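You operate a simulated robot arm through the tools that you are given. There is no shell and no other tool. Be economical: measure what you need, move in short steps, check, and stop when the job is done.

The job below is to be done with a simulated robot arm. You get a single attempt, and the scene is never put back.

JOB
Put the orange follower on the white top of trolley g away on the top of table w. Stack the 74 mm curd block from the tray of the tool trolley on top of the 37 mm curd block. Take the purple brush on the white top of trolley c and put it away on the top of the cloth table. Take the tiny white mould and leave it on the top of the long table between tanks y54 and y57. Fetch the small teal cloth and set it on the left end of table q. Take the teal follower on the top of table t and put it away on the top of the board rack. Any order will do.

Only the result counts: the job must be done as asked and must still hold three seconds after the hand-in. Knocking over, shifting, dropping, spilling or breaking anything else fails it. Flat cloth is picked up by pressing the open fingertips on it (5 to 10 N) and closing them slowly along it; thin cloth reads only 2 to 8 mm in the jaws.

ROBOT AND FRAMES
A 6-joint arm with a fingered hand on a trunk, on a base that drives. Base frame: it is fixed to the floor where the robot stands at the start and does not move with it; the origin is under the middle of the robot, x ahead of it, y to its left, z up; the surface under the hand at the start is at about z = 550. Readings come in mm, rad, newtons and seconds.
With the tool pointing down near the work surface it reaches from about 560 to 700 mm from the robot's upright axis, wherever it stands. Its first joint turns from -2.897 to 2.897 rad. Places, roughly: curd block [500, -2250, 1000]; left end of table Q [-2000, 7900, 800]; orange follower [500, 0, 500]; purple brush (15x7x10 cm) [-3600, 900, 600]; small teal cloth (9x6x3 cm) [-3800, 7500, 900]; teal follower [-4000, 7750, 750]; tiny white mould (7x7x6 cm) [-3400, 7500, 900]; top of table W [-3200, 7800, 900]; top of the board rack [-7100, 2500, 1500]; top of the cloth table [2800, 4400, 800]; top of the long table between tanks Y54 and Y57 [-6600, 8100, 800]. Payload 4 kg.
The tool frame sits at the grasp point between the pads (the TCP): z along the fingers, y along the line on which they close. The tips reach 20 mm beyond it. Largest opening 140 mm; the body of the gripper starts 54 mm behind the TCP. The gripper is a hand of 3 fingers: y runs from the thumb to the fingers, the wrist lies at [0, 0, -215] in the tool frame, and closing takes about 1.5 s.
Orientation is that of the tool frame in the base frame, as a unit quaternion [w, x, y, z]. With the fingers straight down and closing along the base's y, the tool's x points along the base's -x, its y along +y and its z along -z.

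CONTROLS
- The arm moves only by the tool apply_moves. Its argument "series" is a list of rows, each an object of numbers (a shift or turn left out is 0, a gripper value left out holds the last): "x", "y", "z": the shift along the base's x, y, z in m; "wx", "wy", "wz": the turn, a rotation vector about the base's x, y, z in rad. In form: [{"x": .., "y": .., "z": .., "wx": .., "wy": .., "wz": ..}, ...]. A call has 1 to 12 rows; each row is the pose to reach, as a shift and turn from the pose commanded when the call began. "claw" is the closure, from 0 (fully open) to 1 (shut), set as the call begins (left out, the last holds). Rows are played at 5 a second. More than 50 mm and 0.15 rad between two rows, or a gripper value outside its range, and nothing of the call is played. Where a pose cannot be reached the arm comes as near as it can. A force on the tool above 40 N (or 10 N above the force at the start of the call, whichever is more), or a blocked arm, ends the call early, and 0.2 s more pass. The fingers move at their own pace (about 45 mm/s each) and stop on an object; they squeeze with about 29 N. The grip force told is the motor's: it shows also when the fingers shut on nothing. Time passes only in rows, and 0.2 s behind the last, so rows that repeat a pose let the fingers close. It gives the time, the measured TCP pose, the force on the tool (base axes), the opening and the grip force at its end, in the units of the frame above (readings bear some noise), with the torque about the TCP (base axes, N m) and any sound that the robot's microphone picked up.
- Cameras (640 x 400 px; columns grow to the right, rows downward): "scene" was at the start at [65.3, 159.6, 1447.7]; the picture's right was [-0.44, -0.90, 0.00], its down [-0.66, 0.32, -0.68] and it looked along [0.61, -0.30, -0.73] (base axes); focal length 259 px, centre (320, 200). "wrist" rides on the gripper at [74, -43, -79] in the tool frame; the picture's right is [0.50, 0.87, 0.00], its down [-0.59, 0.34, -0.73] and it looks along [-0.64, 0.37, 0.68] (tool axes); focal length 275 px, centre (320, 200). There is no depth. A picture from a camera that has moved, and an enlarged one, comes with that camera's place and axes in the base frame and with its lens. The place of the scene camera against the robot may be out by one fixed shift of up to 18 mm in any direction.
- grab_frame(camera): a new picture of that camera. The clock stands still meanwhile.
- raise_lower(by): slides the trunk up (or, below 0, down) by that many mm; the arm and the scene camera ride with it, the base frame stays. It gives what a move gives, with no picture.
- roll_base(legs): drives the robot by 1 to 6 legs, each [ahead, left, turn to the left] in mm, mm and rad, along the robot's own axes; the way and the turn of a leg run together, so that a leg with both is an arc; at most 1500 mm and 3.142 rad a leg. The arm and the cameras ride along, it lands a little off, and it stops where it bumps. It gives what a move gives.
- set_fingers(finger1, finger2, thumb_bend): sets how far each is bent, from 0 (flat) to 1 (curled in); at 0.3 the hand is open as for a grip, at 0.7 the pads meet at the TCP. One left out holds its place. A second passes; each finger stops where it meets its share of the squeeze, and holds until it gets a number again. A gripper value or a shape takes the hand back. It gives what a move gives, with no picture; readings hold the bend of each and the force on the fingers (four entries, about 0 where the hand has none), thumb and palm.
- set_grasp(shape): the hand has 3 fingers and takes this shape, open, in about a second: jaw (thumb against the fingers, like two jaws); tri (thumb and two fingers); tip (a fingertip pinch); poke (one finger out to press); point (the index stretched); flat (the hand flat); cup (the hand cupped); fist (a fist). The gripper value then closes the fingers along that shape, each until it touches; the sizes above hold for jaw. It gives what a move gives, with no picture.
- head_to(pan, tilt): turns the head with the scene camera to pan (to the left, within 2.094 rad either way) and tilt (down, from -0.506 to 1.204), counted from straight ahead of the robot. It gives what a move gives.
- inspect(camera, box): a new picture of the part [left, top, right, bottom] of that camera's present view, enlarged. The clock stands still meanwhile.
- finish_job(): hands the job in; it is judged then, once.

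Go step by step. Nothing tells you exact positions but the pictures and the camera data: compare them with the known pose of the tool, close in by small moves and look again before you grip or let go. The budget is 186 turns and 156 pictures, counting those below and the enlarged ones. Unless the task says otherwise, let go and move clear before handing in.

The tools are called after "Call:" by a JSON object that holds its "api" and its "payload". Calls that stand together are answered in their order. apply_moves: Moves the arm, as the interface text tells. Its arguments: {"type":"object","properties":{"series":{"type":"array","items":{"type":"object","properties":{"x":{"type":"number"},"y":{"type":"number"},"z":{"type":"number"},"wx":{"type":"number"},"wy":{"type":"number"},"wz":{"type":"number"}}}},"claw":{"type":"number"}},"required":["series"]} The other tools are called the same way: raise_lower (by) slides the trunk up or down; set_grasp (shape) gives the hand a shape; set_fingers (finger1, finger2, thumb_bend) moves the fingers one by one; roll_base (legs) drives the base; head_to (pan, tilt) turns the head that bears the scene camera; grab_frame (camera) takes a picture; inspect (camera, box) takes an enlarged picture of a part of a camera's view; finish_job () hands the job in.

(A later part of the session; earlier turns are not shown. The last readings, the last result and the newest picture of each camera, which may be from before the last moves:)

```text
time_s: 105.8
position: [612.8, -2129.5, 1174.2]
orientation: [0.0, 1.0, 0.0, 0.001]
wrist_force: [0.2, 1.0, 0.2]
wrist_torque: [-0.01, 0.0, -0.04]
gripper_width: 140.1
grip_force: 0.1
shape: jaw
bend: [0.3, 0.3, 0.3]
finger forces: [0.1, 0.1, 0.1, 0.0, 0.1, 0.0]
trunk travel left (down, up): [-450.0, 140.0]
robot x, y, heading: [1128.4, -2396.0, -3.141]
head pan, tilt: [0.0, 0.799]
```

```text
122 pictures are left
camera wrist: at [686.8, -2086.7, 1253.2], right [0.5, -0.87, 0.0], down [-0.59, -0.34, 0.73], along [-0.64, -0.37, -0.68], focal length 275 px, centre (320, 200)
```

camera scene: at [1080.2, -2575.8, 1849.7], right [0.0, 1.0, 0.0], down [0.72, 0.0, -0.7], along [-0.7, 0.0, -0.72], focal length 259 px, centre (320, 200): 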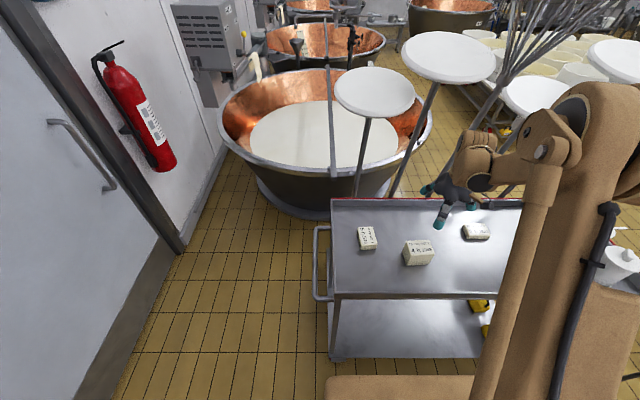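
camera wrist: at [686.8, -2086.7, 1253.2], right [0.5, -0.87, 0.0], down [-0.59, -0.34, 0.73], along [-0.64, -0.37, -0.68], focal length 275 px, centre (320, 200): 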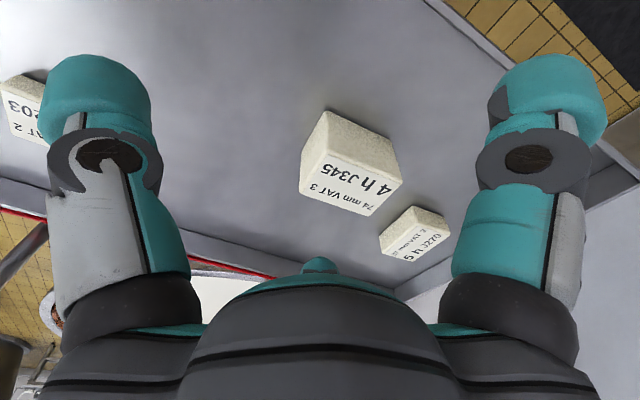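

Parallax gives the tray at z≈973, A's top at 1047 centred at (528, -2214), and B's top at 1010 centred at (445, -2398). I'll move over A and descend around it with the jaws open along y.

Call:
{"api": "apply_moves", "payload": {"series": [{"x": -0.028, "y": -0.028, "wz": 0.03}, {"x": -0.056, "y": -0.056, "wz": 0.06}, {"x": -0.0845, "y": -0.0845, "wz": 0.065}, {"x": -0.0845, "y": -0.0845, "z": -0.03, "wz": 0.065}, {"x": -0.0845, "y": -0.0845, "z": -0.06, "wz": 0.065}, {"x": -0.0845, "y": -0.0845, "z": -0.09, "wz": 0.065}]}}

Call:
{"api": "grab_frame", "payload": {"camera": "wrist"}}

Call:
{"api": "inspect", "payload": {"camera": "scene", "box": [340, 180, 500, 280]}}

```text
time_s: 107.2
position: [526.3, -2214.1, 1086.2]
orientation: [-0.001, 0.999, 0.033, -0.001]
wrist_force: [0.3, -0.3, -1.0]
wrist_torque: [-0.04, -0.01, 0.01]
gripper_width: 139.9
grip_force: 0.2
shape: jaw
bend: [0.3, 0.3, 0.3]
finger forces: [0.0, 0.0, 0.0, 0.1, 0.1, 0.0]
trunk travel left (down, up): [-450.0, 140.0]
robot x, y, heading: [1126.3, -2389.8, -3.14]
head pan, tilt: [0.0, 0.799]
```

```text
121 pictures are left
camera wrist: at [596.1, -2167.1, 1164.8], right [0.56, -0.83, 0.0], down [-0.56, -0.38, 0.73], along [-0.61, -0.41, -0.68], focal length 275 px, centre (320, 200)
```

wrist: 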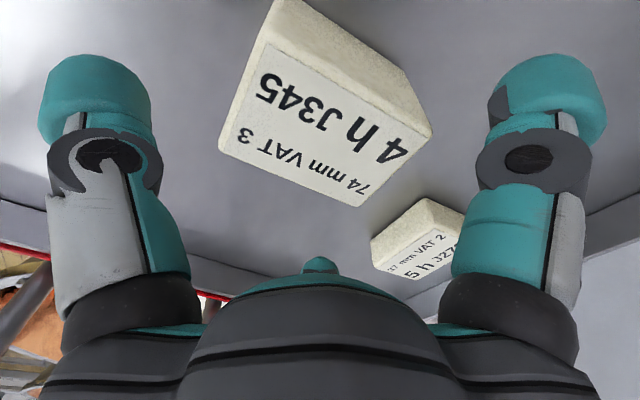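

```text
4.00 times, centred on (420, 230) of scene
camera zoom: at [1079.1, -2575.2, 1849.7], right [0.0, 1.0, 0.0], down [0.72, 0.0, -0.7], along [-0.7, 0.0, -0.72], focal length 1035 px, centre (-80, 80)
```

zoom: 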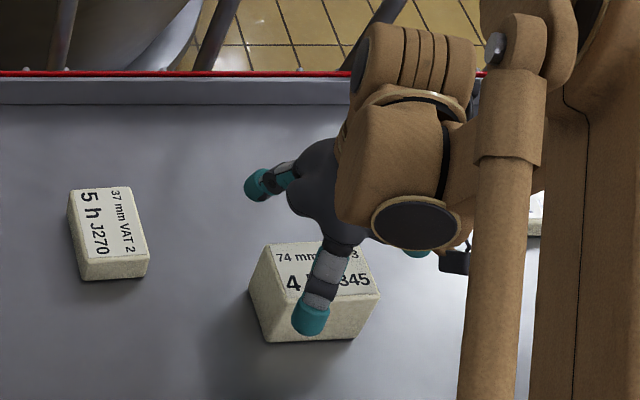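

The hand has three fingers about 120° apart, so I need to know how they close before gripping a box. I'll rise, half close in free air and look.

Call:
{"api": "apply_moves", "payload": {"series": [{"z": 0.04}, {"z": 0.08}]}}

Call:
{"api": "apply_moves", "payload": {"series": [{}, {}, {}, {}, {}, {}, {}], "claw": 0.55}}

Call:
{"api": "grab_frame", "payload": {"camera": "wrist"}}

Call:
{"api": "inspect", "payload": {"camera": "scene", "box": [340, 170, 500, 270]}}

```text
time_s: 107.8
position: [527.5, -2213.5, 1166.6]
orientation: [0.0, 0.999, 0.033, 0.0]
wrist_force: [0.3, 1.0, 0.0]
wrist_torque: [-0.02, 0.01, 0.0]
gripper_width: 140.3
grip_force: 0.1
shape: jaw
bend: [0.3, 0.3, 0.3]
finger forces: [0.0, 0.0, 0.0, 0.0, 0.0, 0.0]
trunk travel left (down, up): [-450.0, 140.0]
robot x, y, heading: [1126.8, -2391.8, -3.143]
head pan, tilt: [0.0, 0.799]
```

```text
time_s: 109.4
position: [525.1, -2213.5, 1167.2]
orientation: [-0.001, 0.999, 0.033, 0.0]
wrist_force: [0.1, -0.1, -0.1]
wrist_torque: [-0.03, 0.02, 0.0]
gripper_width: 63.6
grip_force: 0.1
shape: jaw
bend: [0.36, 0.36, 0.35]
finger forces: [0.1, 0.1, 0.0, 0.0, 0.0, 0.0]
trunk travel left (down, up): [-450.0, 140.0]
robot x, y, heading: [1129.7, -2387.8, -3.142]
head pan, tilt: [0.0, 0.799]
```

```text
119 pictures are left
camera wrist: at [597.3, -2167.3, 1245.4], right [0.56, -0.83, 0.0], down [-0.56, -0.38, 0.73], along [-0.61, -0.41, -0.68], focal length 275 px, centre (320, 200)
```

wrist: 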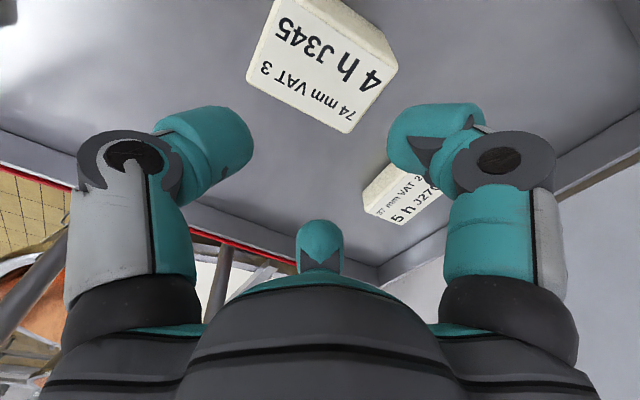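

```text
4.00 times, centred on (420, 220) of scene
camera zoom: at [1080.1, -2575.8, 1849.7], right [0.0, 1.0, 0.0], down [0.72, 0.0, -0.7], along [-0.7, 0.0, -0.72], focal length 1035 px, centre (-80, 120)
```

zoom: 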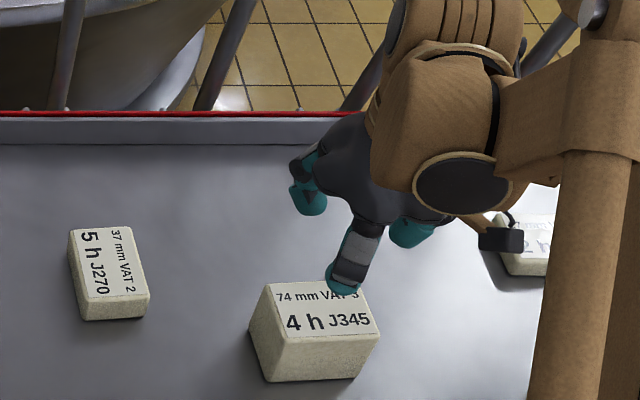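

The fingers close radially, so the thumb will press A's +y end and the other two its long sides, which suits a tri-grip. I'll reopen, descend to mid-height and close.

Call:
{"api": "apply_moves", "payload": {"series": [{}, {}, {}, {}, {}, {}, {"x": 0.002, "y": 0.004}], "claw": 0}}

Call:
{"api": "apply_moves", "payload": {"series": [{"z": -0.04}, {"z": -0.08}, {"z": -0.115}, {"z": -0.135}, {"z": -0.155}, {"z": -0.155}]}}

Call:
{"api": "inspect", "payload": {"camera": "scene", "box": [360, 190, 480, 280]}}

```text
time_s: 111.0
position: [529.0, -2210.0, 1167.2]
orientation: [0.0, 0.999, 0.033, 0.0]
wrist_force: [-0.6, 0.2, -0.8]
wrist_torque: [0.01, -0.01, 0.02]
gripper_width: 139.7
grip_force: 0.0
shape: jaw
bend: [0.3, 0.3, 0.3]
finger forces: [0.0, 0.1, 0.0, 0.1, 0.0, 0.0]
trunk travel left (down, up): [-450.0, 140.0]
robot x, y, heading: [1128.8, -2387.9, -3.137]
head pan, tilt: [0.0, 0.799]
```

```text
time_s: 112.4
position: [528.3, -2209.8, 1010.6]
orientation: [0.001, 0.999, 0.032, 0.001]
wrist_force: [-0.9, 2.7, 5.7]
wrist_torque: [0.01, -0.03, 0.06]
gripper_width: 140.0
grip_force: 0.1
shape: jaw
bend: [0.3, 0.3, 0.3]
finger forces: [0.6, 0.0, 0.0, 0.1, 4.7, 0.0]
trunk travel left (down, up): [-450.0, 140.0]
robot x, y, heading: [1126.8, -2389.4, 3.143]
head pan, tilt: [0.0, 0.799]
```

```text
4.44 times, centred on (420, 235) of scene
camera zoom: at [1080.4, -2575.4, 1849.8], right [0.0, 1.0, 0.0], down [0.72, 0.0, -0.7], along [-0.7, 0.0, -0.72], focal length 1150 px, centre (-124, 44)
```

zoom: 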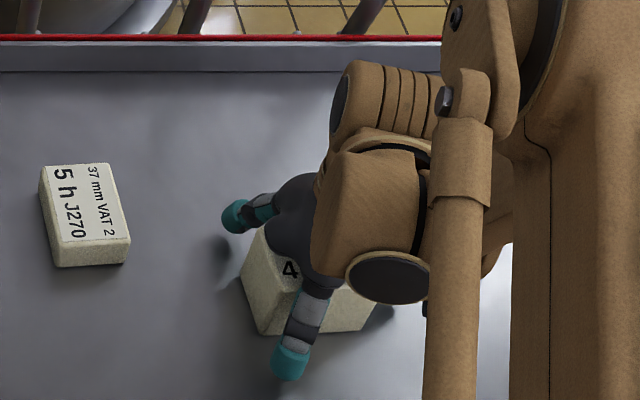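

The thumb's inner link touches A's top edge at this depth, so I'll rise about 14 mm, shift slightly and close from there.

Call:
{"api": "apply_moves", "payload": {"series": [{"z": 0.014}, {"z": 0.014, "y": 0.003}]}}

Call:
{"api": "apply_moves", "payload": {"series": [{}, {}, {}, {}, {}, {}, {}, {}, {}], "claw": 1}}

```text
time_s: 113.0
position: [528.3, -2205.8, 1024.0]
orientation: [0.0, 0.999, 0.032, 0.0]
wrist_force: [-0.5, 0.9, -0.6]
wrist_torque: [0.02, 0.0, 0.0]
gripper_width: 140.1
grip_force: 0.1
shape: jaw
bend: [0.3, 0.3, 0.3]
finger forces: [0.0, 0.0, 0.0, 0.1, 0.0, 0.1]
trunk travel left (down, up): [-450.0, 140.0]
robot x, y, heading: [1130.6, -2389.8, -3.14]
head pan, tilt: [0.0, 0.799]
```

```text
time_s: 115.0
position: [528.1, -2209.2, 1025.4]
orientation: [0.0, 1.0, 0.031, 0.0]
wrist_force: [-0.9, 0.2, -0.6]
wrist_torque: [0.02, 0.0, 0.0]
gripper_width: 69.7
grip_force: 28.5
shape: jaw
bend: [0.33, 0.35, 0.33]
finger forces: [22.9, 22.5, 0.0, 0.0, 26.0, 0.0]
trunk travel left (down, up): [-450.0, 140.0]
robot x, y, heading: [1133.1, -2393.9, -3.141]
head pan, tilt: [0.0, 0.799]
```

All three fingers hold A firmly. I'll lift it and check with the cameras.

Call:
{"api": "apply_moves", "payload": {"series": [{"z": 0.03}, {"z": 0.06}, {"z": 0.1}]}}

Call:
{"api": "grab_frame", "payload": {"camera": "wrist"}}

Call:
{"api": "inspect", "payload": {"camera": "scene", "box": [340, 170, 480, 280]}}

```text
time_s: 115.8
position: [529.7, -2207.4, 1126.8]
orientation: [0.001, 0.999, 0.032, 0.0]
wrist_force: [-0.1, 0.8, -4.9]
wrist_torque: [0.04, 0.01, 0.0]
gripper_width: 69.6
grip_force: 28.8
shape: jaw
bend: [0.33, 0.35, 0.33]
finger forces: [23.0, 22.7, 0.0, 0.0, 25.7, 0.0]
trunk travel left (down, up): [-450.0, 140.0]
robot x, y, heading: [1126.9, -2393.2, -3.144]
head pan, tilt: [0.0, 0.799]
```

```text
116 pictures are left
camera wrist: at [600.5, -2160.6, 1206.1], right [0.56, -0.83, 0.0], down [-0.56, -0.38, 0.73], along [-0.61, -0.41, -0.68], focal length 275 px, centre (320, 200)
```

wrist: 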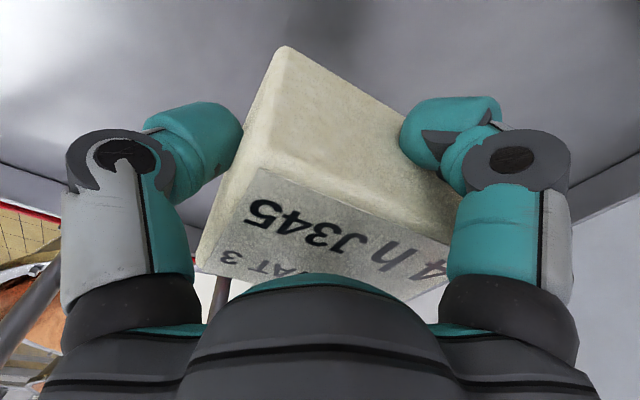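

```text
3.64 times, centred on (410, 225) of scene
camera zoom: at [1081.4, -2576.2, 1849.7], right [0.0, 1.0, 0.0], down [0.72, 0.0, -0.7], along [-0.7, 0.0, -0.72], focal length 941 px, centre (-7, 109)
```

zoom: 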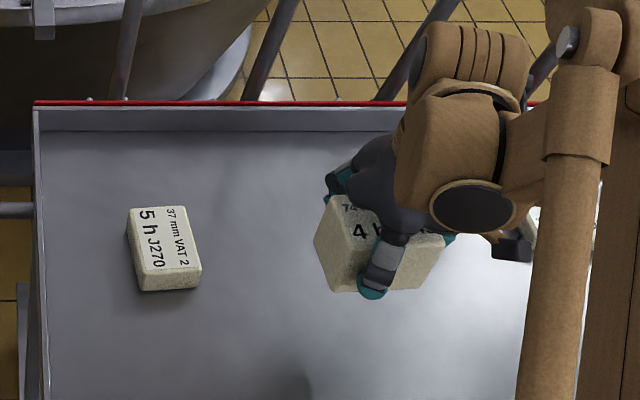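

A hangs level with its centre about (-2, -8) mm from the TCP. I'll carry it over B at (447, -2397) and look before lowering.

Call:
{"api": "apply_moves", "payload": {"series": [{"x": -0.016, "y": -0.0363}, {"x": -0.032, "y": -0.0726}, {"x": -0.048, "y": -0.109}, {"x": -0.064, "y": -0.145}, {"x": -0.08, "y": -0.1815}, {"x": -0.08, "y": -0.1815, "z": -0.03}]}}

Call:
{"api": "grab_frame", "payload": {"camera": "wrist"}}

Call:
{"api": "inspect", "payload": {"camera": "scene", "box": [310, 170, 450, 280]}}

```text
time_s: 117.2
position: [445.9, -2390.1, 1093.9]
orientation: [-0.001, 0.999, 0.032, 0.001]
wrist_force: [-0.9, 0.0, -4.2]
wrist_torque: [0.02, -0.03, -0.03]
gripper_width: 69.2
grip_force: 28.1
shape: jaw
bend: [0.33, 0.35, 0.33]
finger forces: [22.9, 22.9, 0.1, 0.0, 25.8, 0.1]
trunk travel left (down, up): [-450.0, 140.0]
robot x, y, heading: [1127.0, -2386.5, 3.139]
head pan, tilt: [0.0, 0.799]
```

```text
114 pictures are left
camera wrist: at [517.5, -2342.9, 1173.5], right [0.55, -0.83, 0.0], down [-0.57, -0.38, 0.73], along [-0.61, -0.41, -0.68], focal length 275 px, centre (320, 200)
```

wrist: 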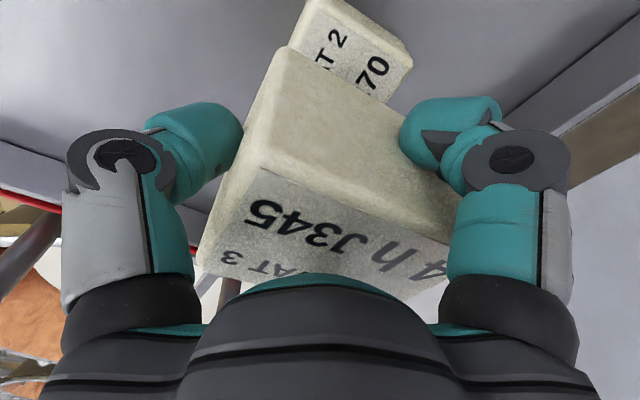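

```text
3.64 times, centred on (380, 225) of scene
camera zoom: at [1078.1, -2574.7, 1849.7], right [0.0, 1.0, 0.0], down [0.72, 0.0, -0.7], along [-0.7, 0.0, -0.72], focal length 941 px, centre (102, 109)
```

zoom: 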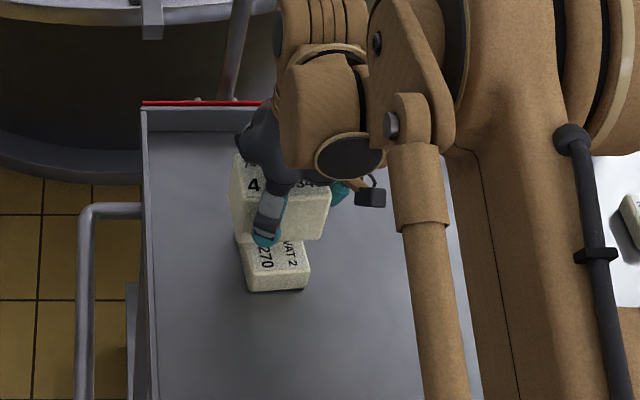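

Projections confirm B is under A within a few millimetres. I'll lower gently to contact.

Call:
{"api": "apply_moves", "payload": {"series": [{"z": -0.012}, {"z": -0.022}, {"z": -0.027}, {"z": -0.03}]}}

```text
time_s: 118.2
position: [448.6, -2389.6, 1064.8]
orientation: [0.0, 0.999, 0.033, 0.0]
wrist_force: [0.1, -0.3, -4.6]
wrist_torque: [0.05, 0.02, 0.01]
gripper_width: 69.3
grip_force: 29.1
shape: jaw
bend: [0.33, 0.35, 0.33]
finger forces: [23.0, 23.1, 0.0, 0.0, 25.5, 0.0]
trunk travel left (down, up): [-450.0, 140.0]
robot x, y, heading: [1129.1, -2391.2, -3.142]
head pan, tilt: [0.0, 0.799]
```

Call:
{"api": "apply_moves", "payload": {"series": [{"z": -0.001}, {"z": -0.002}, {"z": -0.003}, {"z": -0.004}]}}

```text
time_s: 119.2
position: [448.3, -2389.0, 1060.5]
orientation: [0.0, 0.999, 0.032, 0.0]
wrist_force: [0.0, -0.3, 2.9]
wrist_torque: [0.06, -0.01, 0.01]
gripper_width: 69.4
grip_force: 28.9
shape: jaw
bend: [0.33, 0.35, 0.33]
finger forces: [23.0, 23.0, 0.1, 0.0, 26.8, 0.0]
trunk travel left (down, up): [-450.0, 140.0]
robot x, y, heading: [1129.9, -2391.9, -3.139]
head pan, tilt: [0.0, 0.799]
```

A is resting on B. I'll open the hand and rise straight up.

Call:
{"api": "apply_moves", "payload": {"series": [{}, {}, {}, {}, {}, {}, {}, {}], "claw": 0}}

Call:
{"api": "apply_moves", "payload": {"series": [{"z": 0.03}, {"z": 0.07}, {"z": 0.11}, {"z": 0.15}, {"z": 0.19}, {"z": 0.215}]}}

Call:
{"api": "inspect", "payload": {"camera": "scene", "box": [310, 170, 450, 280]}}

Call:
{"api": "grab_frame", "payload": {"camera": "wrist"}}

```text
time_s: 121.0
position: [447.8, -2388.9, 1061.1]
orientation: [0.0, 0.999, 0.032, 0.0]
wrist_force: [0.2, 0.0, -0.2]
wrist_torque: [0.0, 0.0, 0.0]
gripper_width: 140.1
grip_force: 0.0
shape: jaw
bend: [0.3, 0.3, 0.3]
finger forces: [0.1, 0.0, 0.1, 0.1, 0.0, 0.1]
trunk travel left (down, up): [-450.0, 140.0]
robot x, y, heading: [1131.4, -2387.5, -3.14]
head pan, tilt: [0.0, 0.799]
```

```text
time_s: 122.4
position: [449.3, -2389.0, 1278.5]
orientation: [0.0, 1.0, 0.032, 0.0]
wrist_force: [0.7, -0.1, -0.3]
wrist_torque: [0.0, -0.01, -0.01]
gripper_width: 139.8
grip_force: 0.0
shape: jaw
bend: [0.3, 0.3, 0.3]
finger forces: [0.0, 0.1, 0.0, 0.0, 0.0, 0.0]
trunk travel left (down, up): [-450.0, 140.0]
robot x, y, heading: [1127.9, -2392.0, -3.143]
head pan, tilt: [0.0, 0.799]
```

```text
3.64 times, centred on (380, 225) of scene
camera zoom: at [1080.8, -2576.0, 1849.6], right [0.0, 1.0, 0.0], down [0.72, 0.0, -0.7], along [-0.7, 0.0, -0.72], focal length 941 px, centre (102, 109)
```

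zoom: 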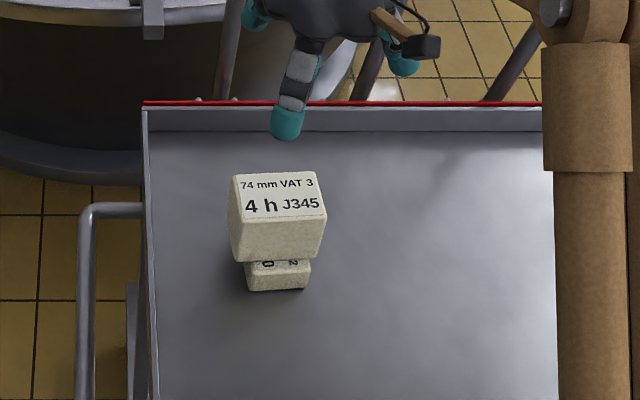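

```text
111 pictures are left
camera wrist: at [519.7, -2342.5, 1357.7], right [0.56, -0.83, 0.0], down [-0.56, -0.38, 0.73], along [-0.61, -0.41, -0.68], focal length 275 px, centre (320, 200)
```

wrist: 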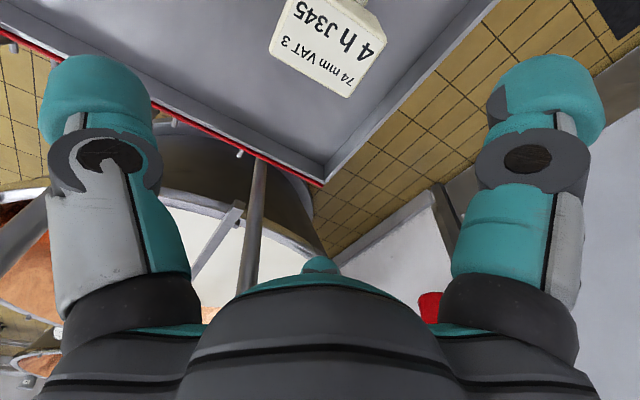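

The stack stands well. I'll retrace the way round vat 6 in checked stages.

Call:
{"api": "apply_moves", "payload": {"series": [{"x": 0.04}, {"x": 0.08}]}}

Call:
{"api": "roll_base", "payload": {"legs": [[0, 858, 0], [-600, 0, 0]]}}

Call:
{"api": "roll_base", "payload": {"legs": [[-1200, 0, 0]]}}

```text
time_s: 123.0
position: [528.6, -2389.1, 1278.1]
orientation: [0.0, 0.999, 0.032, -0.001]
wrist_force: [0.4, 0.2, -0.5]
wrist_torque: [0.02, 0.01, 0.0]
gripper_width: 140.0
grip_force: 0.1
shape: jaw
bend: [0.3, 0.3, 0.3]
finger forces: [0.0, 0.1, 0.0, 0.1, 0.0, 0.0]
trunk travel left (down, up): [-450.0, 140.0]
robot x, y, heading: [1127.0, -2392.2, -3.139]
head pan, tilt: [0.0, 0.799]
```

```text
time_s: 130.6
position: [1123.1, -3250.4, 1277.8]
orientation: [0.0, 1.0, 0.023, 0.0]
wrist_force: [0.5, 0.3, 1.0]
wrist_torque: [-0.01, 0.03, -0.02]
gripper_width: 140.2
grip_force: 0.0
shape: jaw
bend: [0.3, 0.3, 0.3]
finger forces: [0.0, 0.0, 0.1, 0.1, 0.0, 0.0]
trunk travel left (down, up): [-450.0, 140.0]
robot x, y, heading: [1722.6, -3264.5, 3.124]
head pan, tilt: [0.0, 0.799]
```

```text
time_s: 136.7
position: [2327.0, -3275.1, 1278.2]
orientation: [0.0, 1.0, 0.021, 0.0]
wrist_force: [0.4, 1.6, -0.1]
wrist_torque: [-0.03, 0.01, 0.01]
gripper_width: 140.1
grip_force: 0.0
shape: jaw
bend: [0.3, 0.3, 0.3]
finger forces: [0.0, 0.1, 0.0, 0.1, 0.0, 0.0]
trunk travel left (down, up): [-450.0, 140.0]
robot x, y, heading: [2928.5, -3293.2, 3.118]
head pan, tilt: [0.0, 0.799]
```

Call:
{"api": "roll_base", "payload": {"legs": [[-1205, 0, 0.024], [0, -1200, 0]]}}

Call:
{"api": "roll_base", "payload": {"legs": [[0, 0, 1.571], [-1490, 0, 0]]}}

```text
time_s: 148.5
position: [3554.7, -2097.4, 1278.2]
orientation: [0.0, 1.0, 0.026, 0.0]
wrist_force: [0.1, 0.3, 1.0]
wrist_torque: [0.0, -0.01, -0.01]
gripper_width: 139.7
grip_force: 0.1
shape: jaw
bend: [0.3, 0.3, 0.3]
finger forces: [0.1, 0.0, 0.0, 0.0, 0.0, 0.1]
trunk travel left (down, up): [-450.0, 140.0]
robot x, y, heading: [4152.6, -2105.6, 3.129]
head pan, tilt: [0.0, 0.799]
```

```text
time_s: 159.8
position: [4157.5, -1210.0, 1278.3]
orientation: [0.0, 0.686, 0.728, 0.001]
wrist_force: [-0.7, 0.3, -0.4]
wrist_torque: [0.02, 0.0, -0.01]
gripper_width: 140.0
grip_force: 0.1
shape: jaw
bend: [0.3, 0.3, 0.3]
finger forces: [0.0, 0.0, 0.1, 0.1, 0.1, 0.1]
trunk travel left (down, up): [-450.0, 140.0]
robot x, y, heading: [4165.0, -614.4, -1.58]
head pan, tilt: [0.0, 0.799]
```

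Call:
{"api": "roll_base", "payload": {"legs": [[-14, 0, 0.009], [0, -1450, 0]]}}

Call:
{"api": "roll_base", "payload": {"legs": [[0, -1500, 0]]}}

```text
time_s: 167.4
position: [2686.3, -1184.3, 1278.7]
orientation: [0.0, 0.69, 0.724, 0.0]
wrist_force: [0.2, 0.1, 0.2]
wrist_torque: [0.02, -0.02, 0.03]
gripper_width: 140.0
grip_force: 0.0
shape: jaw
bend: [0.3, 0.3, 0.3]
finger forces: [0.0, 0.0, 0.1, 0.0, 0.0, 0.0]
trunk travel left (down, up): [-450.0, 140.0]
robot x, y, heading: [2698.4, -588.0, -1.589]
head pan, tilt: [0.0, 0.799]
```

```text
time_s: 174.9
position: [1155.3, -1128.8, 1278.8]
orientation: [0.0, 0.703, 0.711, 0.0]
wrist_force: [-0.1, -0.1, 0.2]
wrist_torque: [-0.02, 0.0, -0.03]
gripper_width: 139.9
grip_force: 0.1
shape: jaw
bend: [0.3, 0.3, 0.3]
finger forces: [0.0, 0.1, 0.0, 0.0, 0.1, 0.0]
trunk travel left (down, up): [-450.0, 140.0]
robot x, y, heading: [1190.5, -529.5, -1.629]
head pan, tilt: [0.0, 0.799]
```

Call:
{"api": "roll_base", "payload": {"legs": [[160, 0, 0.058], [0, -655, 0]]}}

Call:
{"api": "roll_base", "payload": {"legs": [[0, 0, 3.14]]}}

Call:
{"api": "grab_frame", "payload": {"camera": "wrist"}}

```text
time_s: 179.6
position: [523.1, -1290.9, 1277.9]
orientation: [0.0, 0.682, 0.731, 0.0]
wrist_force: [0.1, 0.6, 0.1]
wrist_torque: [-0.01, 0.01, -0.02]
gripper_width: 140.0
grip_force: 0.0
shape: jaw
bend: [0.3, 0.3, 0.3]
finger forces: [0.1, 0.0, 0.0, 0.0, 0.0, 0.0]
trunk travel left (down, up): [-450.0, 140.0]
robot x, y, heading: [522.2, -693.3, -1.569]
head pan, tilt: [0.0, 0.799]
```

```text
time_s: 187.4
position: [510.0, -91.4, 1277.5]
orientation: [0.001, 0.739, -0.674, 0.0]
wrist_force: [-0.3, 0.9, -0.2]
wrist_torque: [0.02, -0.01, 0.02]
gripper_width: 139.7
grip_force: 0.0
shape: jaw
bend: [0.3, 0.3, 0.3]
finger forces: [0.0, 0.0, 0.0, 0.0, 0.0, 0.1]
trunk travel left (down, up): [-450.0, 140.0]
robot x, y, heading: [525.9, -692.4, 1.596]
head pan, tilt: [0.0, 0.799]
```

```text
110 pictures are left
camera wrist: at [559.5, -162.1, 1357.0], right [-0.82, -0.58, 0.0], down [-0.39, 0.55, 0.73], along [-0.42, 0.6, -0.68], focal length 275 px, centre (320, 200)
```

wrist: 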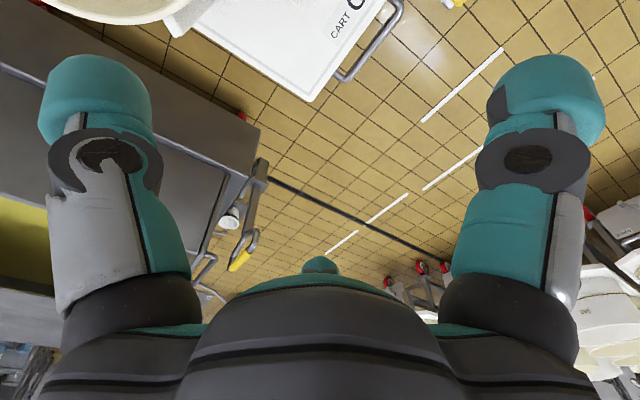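

I'm beside G with the follower about 647 mm away. I'll lower the trunk and turn the tool so the jaws close along y, across the ridge.

Call:
{"api": "raise_lower", "payload": {"by": -330}}

Call:
{"api": "apply_moves", "payload": {"series": [{"wz": -0.14}, {"wz": -0.28}, {"wz": -0.42}, {"wz": -0.56}, {"wz": -0.7}, {"wz": -0.84}, {"wz": -0.98}, {"wz": -1.12}, {"wz": -1.26}, {"wz": -1.4}, {"wz": -1.54}, {"wz": -1.66}]}}

Call:
{"api": "apply_moves", "payload": {"series": [{"y": -0.03, "z": -0.03}, {"y": -0.06, "z": -0.06}, {"x": -0.02, "y": -0.06, "z": -0.1}]}}

Call:
{"api": "grab_frame", "payload": {"camera": "wrist"}}

```text
time_s: 190.6
position: [510.9, -92.0, 949.0]
orientation: [0.0, 0.739, -0.674, 0.0]
wrist_force: [0.4, 0.4, -0.5]
wrist_torque: [0.01, 0.01, 0.03]
gripper_width: 140.1
grip_force: 0.0
shape: jaw
bend: [0.3, 0.3, 0.3]
finger forces: [0.0, 0.0, 0.1, 0.0, 0.0, 0.0]
trunk travel left (down, up): [-120.0, 470.0]
robot x, y, heading: [524.8, -687.4, 1.594]
head pan, tilt: [0.0, 0.799]
```

```text
time_s: 193.2
position: [510.3, -91.7, 947.4]
orientation: [0.0, -0.001, 1.0, 0.001]
wrist_force: [0.6, -0.4, -0.1]
wrist_torque: [-0.01, -0.01, -0.06]
gripper_width: 140.3
grip_force: 0.0
shape: jaw
bend: [0.3, 0.3, 0.3]
finger forces: [0.0, 0.1, 0.0, 0.0, 0.0, 0.1]
trunk travel left (down, up): [-120.0, 470.0]
robot x, y, heading: [523.0, -690.6, 1.595]
head pan, tilt: [0.0, 0.799]
```

```text
time_s: 194.0
position: [489.5, -148.7, 847.4]
orientation: [-0.001, 0.0, 1.0, -0.001]
wrist_force: [-1.0, 0.2, -0.1]
wrist_torque: [-0.01, 0.03, 0.03]
gripper_width: 139.9
grip_force: 0.1
shape: jaw
bend: [0.3, 0.3, 0.3]
finger forces: [0.0, 0.1, 0.1, 0.0, 0.0, 0.1]
trunk travel left (down, up): [-120.0, 470.0]
robot x, y, heading: [519.3, -689.9, 1.597]
head pan, tilt: [0.0, 0.799]
```

```text
109 pictures are left
camera wrist: at [415.6, -193.1, 926.3], right [-0.5, 0.87, 0.0], down [0.59, 0.34, 0.73], along [0.64, 0.37, -0.68], focal length 275 px, centre (320, 200)
```

wrist: 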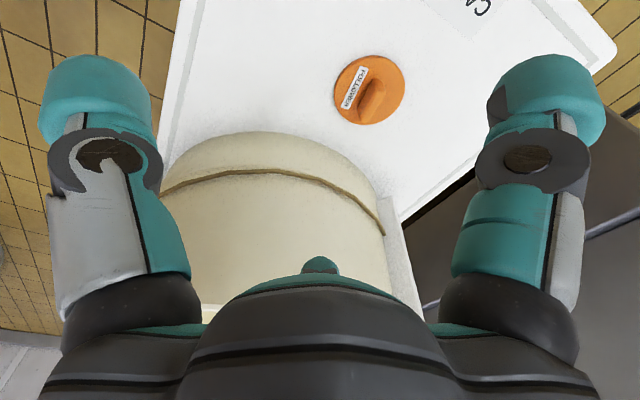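

The follower is confirmed at about (536, -44, 556). I'll move closer for the handle's exact line.

Call:
{"api": "apply_moves", "payload": {"series": [{"x": 0.005, "y": 0.015, "z": -0.045}, {"x": 0.01, "y": 0.03, "z": -0.09}, {"x": 0.01, "y": 0.038, "z": -0.135}]}}

Call:
{"api": "inspect", "payload": {"camera": "wrist", "box": [280, 60, 440, 160]}}

```text
time_s: 194.8
position: [500.6, -111.0, 710.0]
orientation: [0.0, -0.001, 1.0, -0.001]
wrist_force: [-0.1, 0.9, -0.1]
wrist_torque: [0.01, -0.01, 0.02]
gripper_width: 139.9
grip_force: 0.1
shape: jaw
bend: [0.3, 0.3, 0.3]
finger forces: [0.0, 0.0, 0.0, 0.0, 0.0, 0.1]
trunk travel left (down, up): [-120.0, 470.0]
robot x, y, heading: [522.0, -690.4, 1.6]
head pan, tilt: [0.0, 0.799]
```

```text
4.00 times, centred on (360, 110) of wrist
camera zoom: at [425.9, -153.8, 789.9], right [-0.5, 0.87, 0.0], down [0.59, 0.34, 0.73], along [0.64, 0.37, -0.68], focal length 1101 px, centre (160, 560)
```

zoom: 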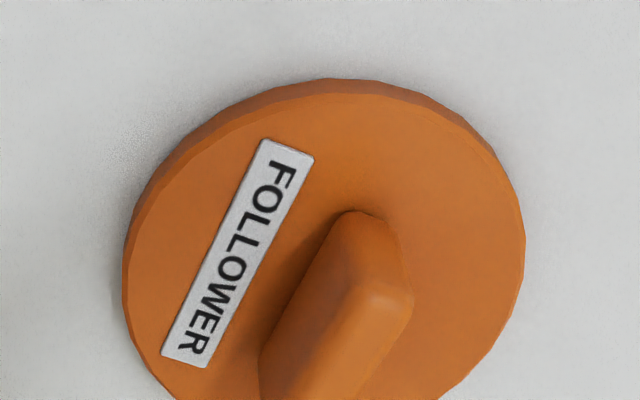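

The handle is about 25 mm high and lies at roughly 9° to x, centred at (537, -45). I'll align over it and come down with the tips just above the disc.

Call:
{"api": "apply_moves", "payload": {"series": [{"x": 0.018, "y": 0.033, "wz": 0.08}, {"x": 0.0365, "y": 0.066, "wz": 0.16}, {"x": 0.0365, "y": 0.066, "z": -0.04, "wz": 0.16}, {"x": 0.0365, "y": 0.066, "z": -0.08, "wz": 0.16}, {"x": 0.0365, "y": 0.066, "z": -0.1, "wz": 0.16}, {"x": 0.0365, "y": 0.066, "z": -0.113, "wz": 0.16}]}}

Call:
{"api": "grab_frame", "payload": {"camera": "wrist"}}

Call:
{"api": "head_to", "payload": {"pan": -0.15, "tilt": 0.9}}

Call:
{"api": "grab_frame", "payload": {"camera": "scene"}}

```text
time_s: 196.2
position: [536.2, -60.1, 640.2]
orientation: [0.0, -0.081, 0.997, 0.0]
wrist_force: [1.0, -0.3, -1.0]
wrist_torque: [0.01, -0.01, 0.02]
gripper_width: 140.1
grip_force: 0.0
shape: jaw
bend: [0.3, 0.3, 0.3]
finger forces: [0.1, 0.1, 0.1, 0.1, 0.1, 0.1]
out of reach, approached as far as the arm can: row 4, 5, 6
trunk travel left (down, up): [-120.0, 470.0]
robot x, y, heading: [523.4, -690.6, 1.598]
head pan, tilt: [0.0, 0.799]
```

```text
107 pictures are left
camera wrist: at [470.2, -114.7, 718.5], right [-0.63, 0.77, 0.0], down [0.52, 0.43, 0.73], along [0.57, 0.46, -0.68], focal length 275 px, centre (320, 200)
```

wrist: 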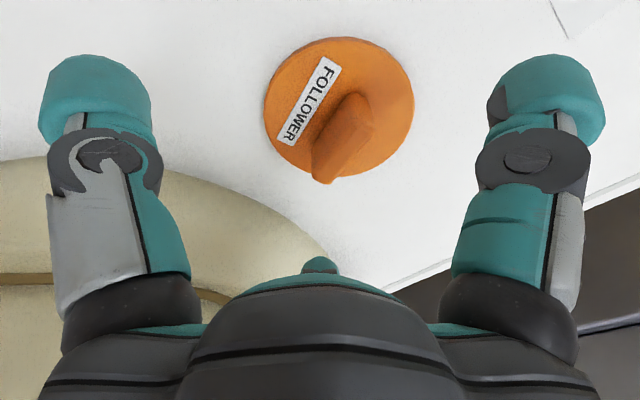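

```text
time_s: 196.9
position: [537.8, -60.6, 639.3]
orientation: [0.0, -0.082, 0.997, 0.0]
wrist_force: [-0.4, 0.4, 0.1]
wrist_torque: [0.03, 0.01, -0.01]
gripper_width: 140.0
grip_force: 0.1
shape: jaw
bend: [0.3, 0.3, 0.3]
finger forces: [0.1, 0.1, 0.0, 0.0, 0.0, 0.0]
trunk travel left (down, up): [-120.0, 470.0]
robot x, y, heading: [524.3, -690.1, 1.596]
head pan, tilt: [-0.15, 0.901]
```

```text
106 pictures are left
camera scene: at [357.1, -635.8, 1511.8], right [0.99, -0.12, 0.0], down [-0.1, -0.78, -0.62], along [0.08, 0.62, -0.78], focal length 259 px, centre (320, 200)
```

scene: 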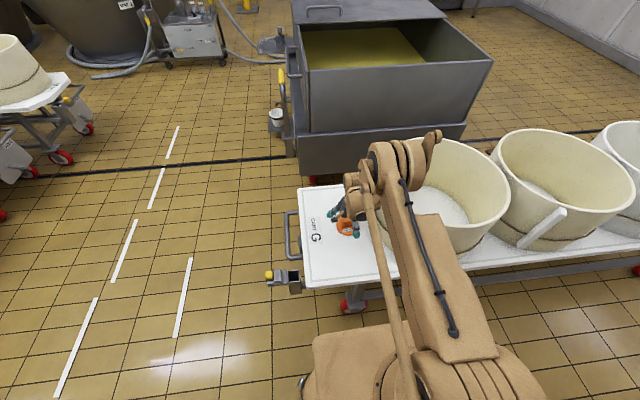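

The trunk is still a little high for this depth. I'll lift the hand slightly and lower the trunk.

Call:
{"api": "apply_moves", "payload": {"series": [{"z": 0.04}, {"z": 0.08}]}}

Call:
{"api": "raise_lower", "payload": {"by": -80}}

```text
time_s: 197.5
position: [533.6, -60.2, 720.7]
orientation: [0.0, -0.081, 0.997, -0.001]
wrist_force: [-0.2, 0.7, -0.5]
wrist_torque: [0.02, -0.05, 0.01]
gripper_width: 140.0
grip_force: 0.0
shape: jaw
bend: [0.3, 0.3, 0.3]
finger forces: [0.0, 0.1, 0.0, 0.0, 0.0, 0.1]
trunk travel left (down, up): [-120.0, 470.0]
robot x, y, heading: [521.5, -690.1, 1.599]
head pan, tilt: [-0.15, 0.901]
```

```text
time_s: 198.7
position: [533.1, -60.7, 640.0]
orientation: [-0.001, -0.081, 0.997, -0.001]
wrist_force: [-0.3, 0.6, 0.7]
wrist_torque: [-0.04, -0.01, 0.01]
gripper_width: 140.0
grip_force: 0.0
shape: jaw
bend: [0.3, 0.3, 0.3]
finger forces: [0.0, 0.0, 0.0, 0.0, 0.0, 0.0]
trunk travel left (down, up): [-40.0, 550.0]
robot x, y, heading: [523.3, -690.1, 1.599]
head pan, tilt: [-0.15, 0.901]
```

Call:
{"api": "apply_moves", "payload": {"series": [{"x": 0.001, "y": 0.014}, {"x": 0.001, "y": 0.014, "z": -0.025}, {"x": 0.001, "y": 0.014, "z": -0.04}, {"x": 0.001, "y": 0.014, "z": -0.048}]}}

Call:
{"api": "grab_frame", "payload": {"camera": "wrist"}}

Call:
{"api": "inspect", "payload": {"camera": "scene", "box": [300, 160, 400, 240]}}

```text
time_s: 199.7
position: [535.0, -45.4, 591.3]
orientation: [0.001, -0.081, 0.997, 0.0]
wrist_force: [-0.7, -0.1, -0.5]
wrist_torque: [-0.02, 0.0, 0.06]
gripper_width: 139.8
grip_force: 0.1
shape: jaw
bend: [0.3, 0.3, 0.3]
finger forces: [0.1, 0.0, 0.0, 0.0, 0.0, 0.0]
trunk travel left (down, up): [-40.0, 550.0]
robot x, y, heading: [523.9, -689.2, 1.595]
head pan, tilt: [-0.15, 0.901]
```

```text
105 pictures are left
camera wrist: at [468.2, -100.5, 670.1], right [-0.63, 0.77, 0.0], down [0.53, 0.43, 0.73], along [0.57, 0.46, -0.68], focal length 275 px, centre (320, 200)
```

wrist: 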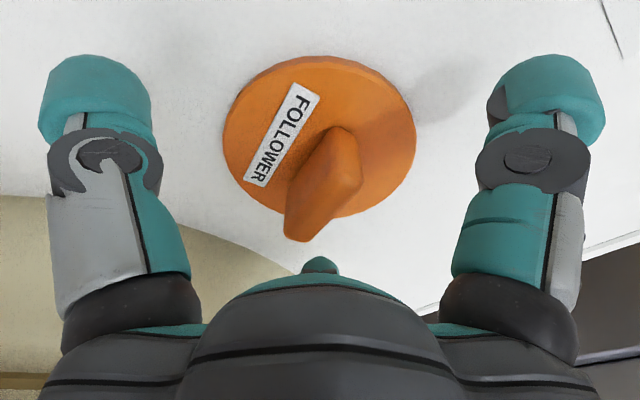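

```text
5.00 times, centred on (350, 200) of scene
camera zoom: at [357.2, -635.8, 1431.8], right [0.99, -0.12, 0.0], down [-0.1, -0.78, -0.62], along [0.08, 0.62, -0.78], focal length 1294 px, centre (170, 200)
```

zoom: 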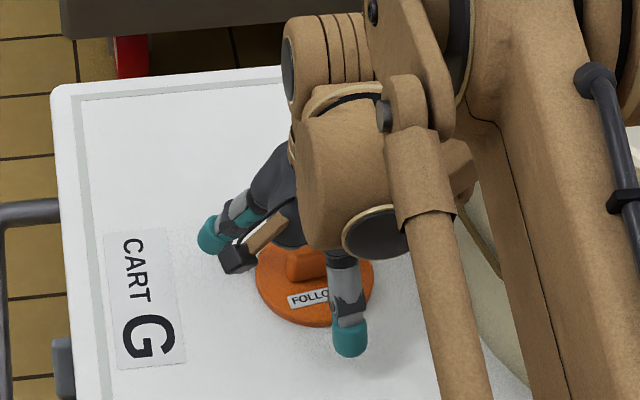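

The TCP sits over the handle within a few millimetres. I'll nudge and close.

Call:
{"api": "apply_moves", "payload": {"series": [{"x": -0.003, "y": -0.002}, {"x": -0.003, "y": -0.002}]}}

Call:
{"api": "apply_moves", "payload": {"series": [{}, {}, {}, {}, {}, {}, {}, {}, {}, {}, {}], "claw": 1}}

Call:
{"api": "grab_frame", "payload": {"camera": "wrist"}}

```text
time_s: 200.3
position: [531.9, -48.8, 590.9]
orientation: [0.0, -0.081, 0.997, 0.0]
wrist_force: [1.1, 0.8, -0.7]
wrist_torque: [-0.01, 0.0, -0.01]
gripper_width: 139.9
grip_force: 0.0
shape: jaw
bend: [0.3, 0.3, 0.3]
finger forces: [0.0, 0.0, 0.1, 0.0, 0.1, 0.0]
trunk travel left (down, up): [-40.0, 550.0]
robot x, y, heading: [524.1, -690.9, 1.591]
head pan, tilt: [-0.15, 0.901]
```

```text
time_s: 202.7
position: [531.9, -47.7, 592.0]
orientation: [0.0, -0.081, 0.997, -0.001]
wrist_force: [0.5, 0.8, 0.7]
wrist_torque: [-0.07, -0.06, 0.04]
gripper_width: 20.9
grip_force: 28.7
shape: jaw
bend: [0.95, 0.92, 0.52]
finger forces: [22.1, 19.0, 0.1, 0.1, 30.1, 0.1]
trunk travel left (down, up): [-40.0, 550.0]
robot x, y, heading: [522.5, -688.6, 1.596]
head pan, tilt: [-0.15, 0.901]
```

```text
103 pictures are left
camera wrist: at [465.1, -102.3, 670.4], right [-0.63, 0.77, 0.0], down [0.53, 0.43, 0.73], along [0.57, 0.46, -0.68], focal length 275 px, centre (320, 200)
```

wrist: 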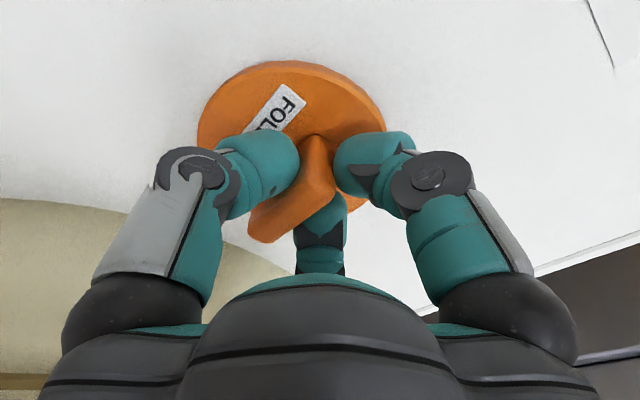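

The handle is gripped at 21 mm with all fingers loaded. I'll lift and check the hold.

Call:
{"api": "apply_moves", "payload": {"series": [{"z": 0.02}, {"z": 0.05}, {"z": 0.09}, {"z": 0.13}, {"z": 0.17}, {"z": 0.21}]}}

Call:
{"api": "grab_frame", "payload": {"camera": "wrist"}}

Call:
{"api": "head_to", "payload": {"pan": 1.5, "tilt": 0.35}}

Call:
{"api": "grab_frame", "payload": {"camera": "scene"}}

```text
time_s: 204.1
position: [531.1, -50.3, 802.3]
orientation: [0.0, -0.081, 0.997, 0.0]
wrist_force: [-0.5, 0.2, -1.1]
wrist_torque: [-0.01, 0.02, 0.0]
gripper_width: 20.9
grip_force: 28.9
shape: jaw
bend: [0.96, 0.92, 0.51]
finger forces: [22.5, 18.4, 0.1, 0.0, 31.3, 0.1]
trunk travel left (down, up): [-40.0, 550.0]
robot x, y, heading: [523.6, -692.8, 1.593]
head pan, tilt: [-0.15, 0.901]
```

```text
102 pictures are left
camera wrist: at [464.2, -105.1, 882.2], right [-0.63, 0.77, 0.0], down [0.53, 0.43, 0.73], along [0.57, 0.46, -0.68], focal length 275 px, centre (320, 200)
```

wrist: 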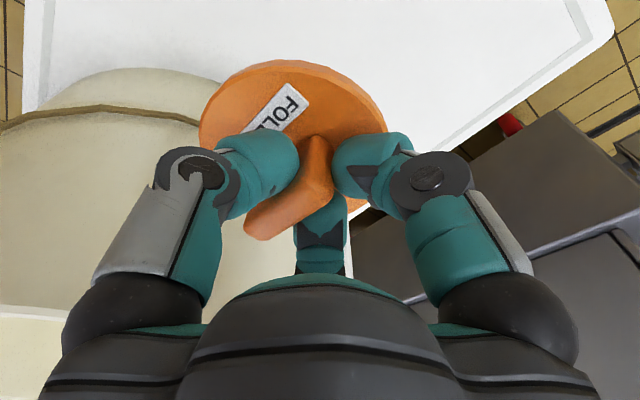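

```text
time_s: 205.8
position: [530.7, -50.3, 803.9]
orientation: [0.0, -0.081, 0.997, 0.0]
wrist_force: [-0.2, 0.5, -1.2]
wrist_torque: [0.0, -0.02, 0.0]
gripper_width: 20.9
grip_force: 29.3
shape: jaw
bend: [0.96, 0.92, 0.51]
finger forces: [22.6, 18.4, 0.1, 0.0, 31.3, 0.0]
trunk travel left (down, up): [-40.0, 550.0]
robot x, y, heading: [522.4, -690.0, 1.599]
head pan, tilt: [1.499, 0.351]
```

```text
101 pictures are left
camera scene: at [254.8, -706.4, 1479.3], right [0.05, 1.0, 0.0], down [0.34, -0.02, -0.94], along [-0.94, 0.04, -0.34], focal length 259 px, centre (320, 200)
```

scene: 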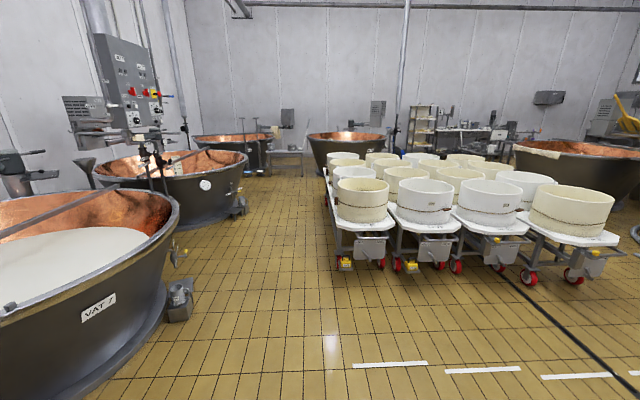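

The follower is held level. I'll raise the trunk for travel and viewing, then move to the open floor west of the tank to plan the way north.

Call:
{"api": "raise_lower", "payload": {"by": 500}}

Call:
{"api": "roll_base", "payload": {"legs": [[0, 1200, -0.025], [1400, 0, 0]]}}

Call:
{"api": "head_to", "payload": {"pan": 0.1, "tilt": 0.45}}

Call:
{"api": "grab_frame", "payload": {"camera": "scene"}}

Call:
{"api": "head_to", "payload": {"pan": 1.1, "tilt": 0.45}}

Call:
{"api": "grab_frame", "payload": {"camera": "scene"}}

```text
refused: 500 is not a number from -400 to 400
```

```text
time_s: 218.4
position: [-651.6, 1294.8, 802.0]
orientation: [0.0, -0.058, 0.998, -0.001]
wrist_force: [1.4, -0.4, -1.7]
wrist_torque: [0.01, -0.03, -0.01]
gripper_width: 20.7
grip_force: 29.3
shape: jaw
bend: [0.96, 0.92, 0.51]
finger forces: [22.6, 18.4, 0.1, 0.0, 31.3, 0.0]
trunk travel left (down, up): [-40.0, 550.0]
robot x, y, heading: [-687.6, 650.6, 1.55]
head pan, tilt: [1.499, 0.351]
```

```text
time_s: 219.9
position: [-652.0, 1295.1, 802.1]
orientation: [0.0, -0.057, 0.998, 0.0]
wrist_force: [0.7, 0.0, -1.4]
wrist_torque: [0.02, 0.02, -0.01]
gripper_width: 21.1
grip_force: 28.7
shape: jaw
bend: [0.96, 0.92, 0.51]
finger forces: [22.5, 18.4, 0.0, 0.0, 31.3, 0.1]
trunk travel left (down, up): [-40.0, 550.0]
robot x, y, heading: [-685.6, 653.8, 1.552]
head pan, tilt: [0.099, 0.45]
```

```text
100 pictures are left
camera scene: at [-871.9, 735.4, 1470.1], right [1.0, 0.08, 0.0], down [0.03, -0.43, -0.9], along [-0.07, 0.9, -0.44], focal length 259 px, centre (320, 200)
```

scene: 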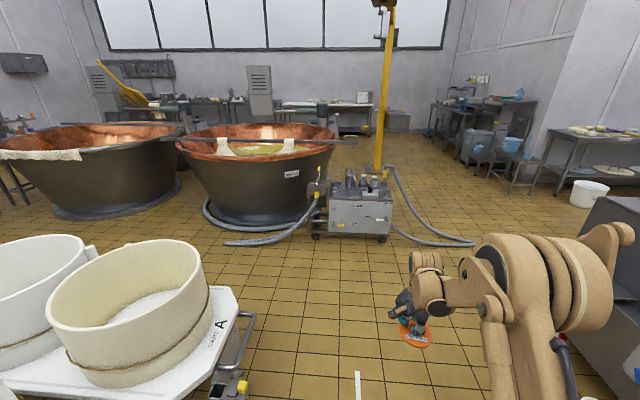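

```text
time_s: 221.2
position: [-651.7, 1294.4, 803.1]
orientation: [0.0, -0.058, 0.998, 0.0]
wrist_force: [-0.5, 0.1, -1.5]
wrist_torque: [-0.01, -0.01, -0.01]
gripper_width: 20.6
grip_force: 29.2
shape: jaw
bend: [0.96, 0.92, 0.51]
finger forces: [22.4, 18.4, 0.1, 0.1, 31.3, 0.0]
trunk travel left (down, up): [-40.0, 550.0]
robot x, y, heading: [-685.1, 653.3, 1.546]
head pan, tilt: [1.1, 0.45]
```

```text
99 pictures are left
camera scene: at [-945.5, 687.2, 1470.1], right [0.47, 0.88, 0.0], down [0.38, -0.21, -0.9], along [-0.79, 0.43, -0.44], focal length 259 px, centre (320, 200)
```

scene: 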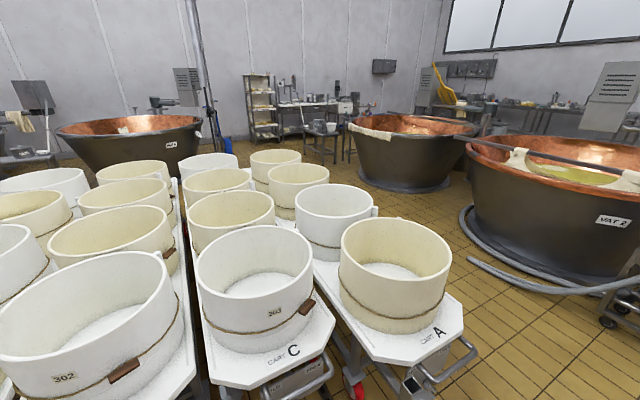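

The pump cart's hoses block the direct way north, but a corridor runs between cart A and the vats at about y≈2250. I'll raise the trunk, turn to face west and follow it.

Call:
{"api": "raise_lower", "payload": {"by": 400}}

Call:
{"api": "roll_base", "payload": {"legs": [[750, 0, 0.02], [0, 0, 1.571]]}}

Call:
{"api": "roll_base", "payload": {"legs": [[0, -850, 0]]}}

Call:
{"api": "head_to", "payload": {"pan": 0.0, "tilt": 0.45}}

Call:
{"api": "grab_frame", "payload": {"camera": "scene"}}

```text
time_s: 225.0
position: [-651.3, 1295.6, 1202.6]
orientation: [-0.001, -0.058, 0.998, -0.001]
wrist_force: [0.7, -0.2, -0.9]
wrist_torque: [0.05, 0.03, -0.01]
gripper_width: 20.8
grip_force: 28.8
shape: jaw
bend: [0.96, 0.92, 0.51]
finger forces: [22.5, 18.3, 0.0, 0.0, 31.2, 0.1]
trunk travel left (down, up): [-440.0, 150.0]
robot x, y, heading: [-689.1, 656.2, 1.553]
head pan, tilt: [1.1, 0.45]
```

```text
time_s: 232.9
position: [-1320.4, 1452.8, 1203.4]
orientation: [0.0, 0.745, -0.667, 0.0]
wrist_force: [-0.8, -0.1, -1.3]
wrist_torque: [-0.04, 0.03, -0.01]
gripper_width: 20.7
grip_force: 28.9
shape: jaw
bend: [0.96, 0.92, 0.52]
finger forces: [21.5, 17.7, 0.1, 0.1, 29.5, 0.0]
trunk travel left (down, up): [-440.0, 150.0]
robot x, y, heading: [-685.1, 1414.5, 3.119]
head pan, tilt: [1.1, 0.45]
```

```text
time_s: 237.4
position: [-1295.4, 2315.6, 1202.6]
orientation: [0.0, 0.741, -0.671, 0.0]
wrist_force: [1.1, 0.2, -1.1]
wrist_torque: [-0.03, 0.01, -0.01]
gripper_width: 20.8
grip_force: 28.9
shape: jaw
bend: [0.96, 0.92, 0.52]
finger forces: [21.4, 17.7, 0.0, 0.1, 29.5, 0.0]
trunk travel left (down, up): [-440.0, 150.0]
robot x, y, heading: [-655.1, 2266.0, 3.105]
head pan, tilt: [1.1, 0.45]
```

```text
time_s: 238.7
position: [-1294.6, 2315.3, 1202.2]
orientation: [-0.001, 0.741, -0.671, 0.001]
wrist_force: [0.4, 0.7, -1.1]
wrist_torque: [-0.02, 0.01, -0.01]
gripper_width: 21.0
grip_force: 29.4
shape: jaw
bend: [0.96, 0.92, 0.52]
finger forces: [21.5, 17.7, 0.0, 0.1, 29.6, 0.0]
trunk travel left (down, up): [-440.0, 150.0]
robot x, y, heading: [-656.0, 2267.1, 3.102]
head pan, tilt: [0.0, 0.45]
```

```text
98 pictures are left
camera scene: at [-721.1, 2085.9, 1870.1], right [0.04, 1.0, 0.0], down [0.44, -0.02, -0.9], along [-0.9, 0.03, -0.44], focal length 259 px, centre (320, 200)
```

scene: 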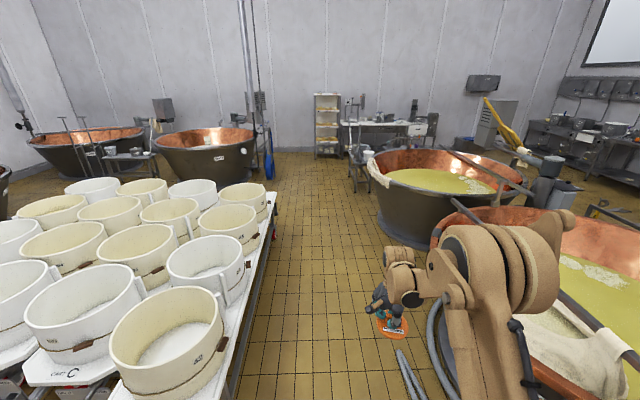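

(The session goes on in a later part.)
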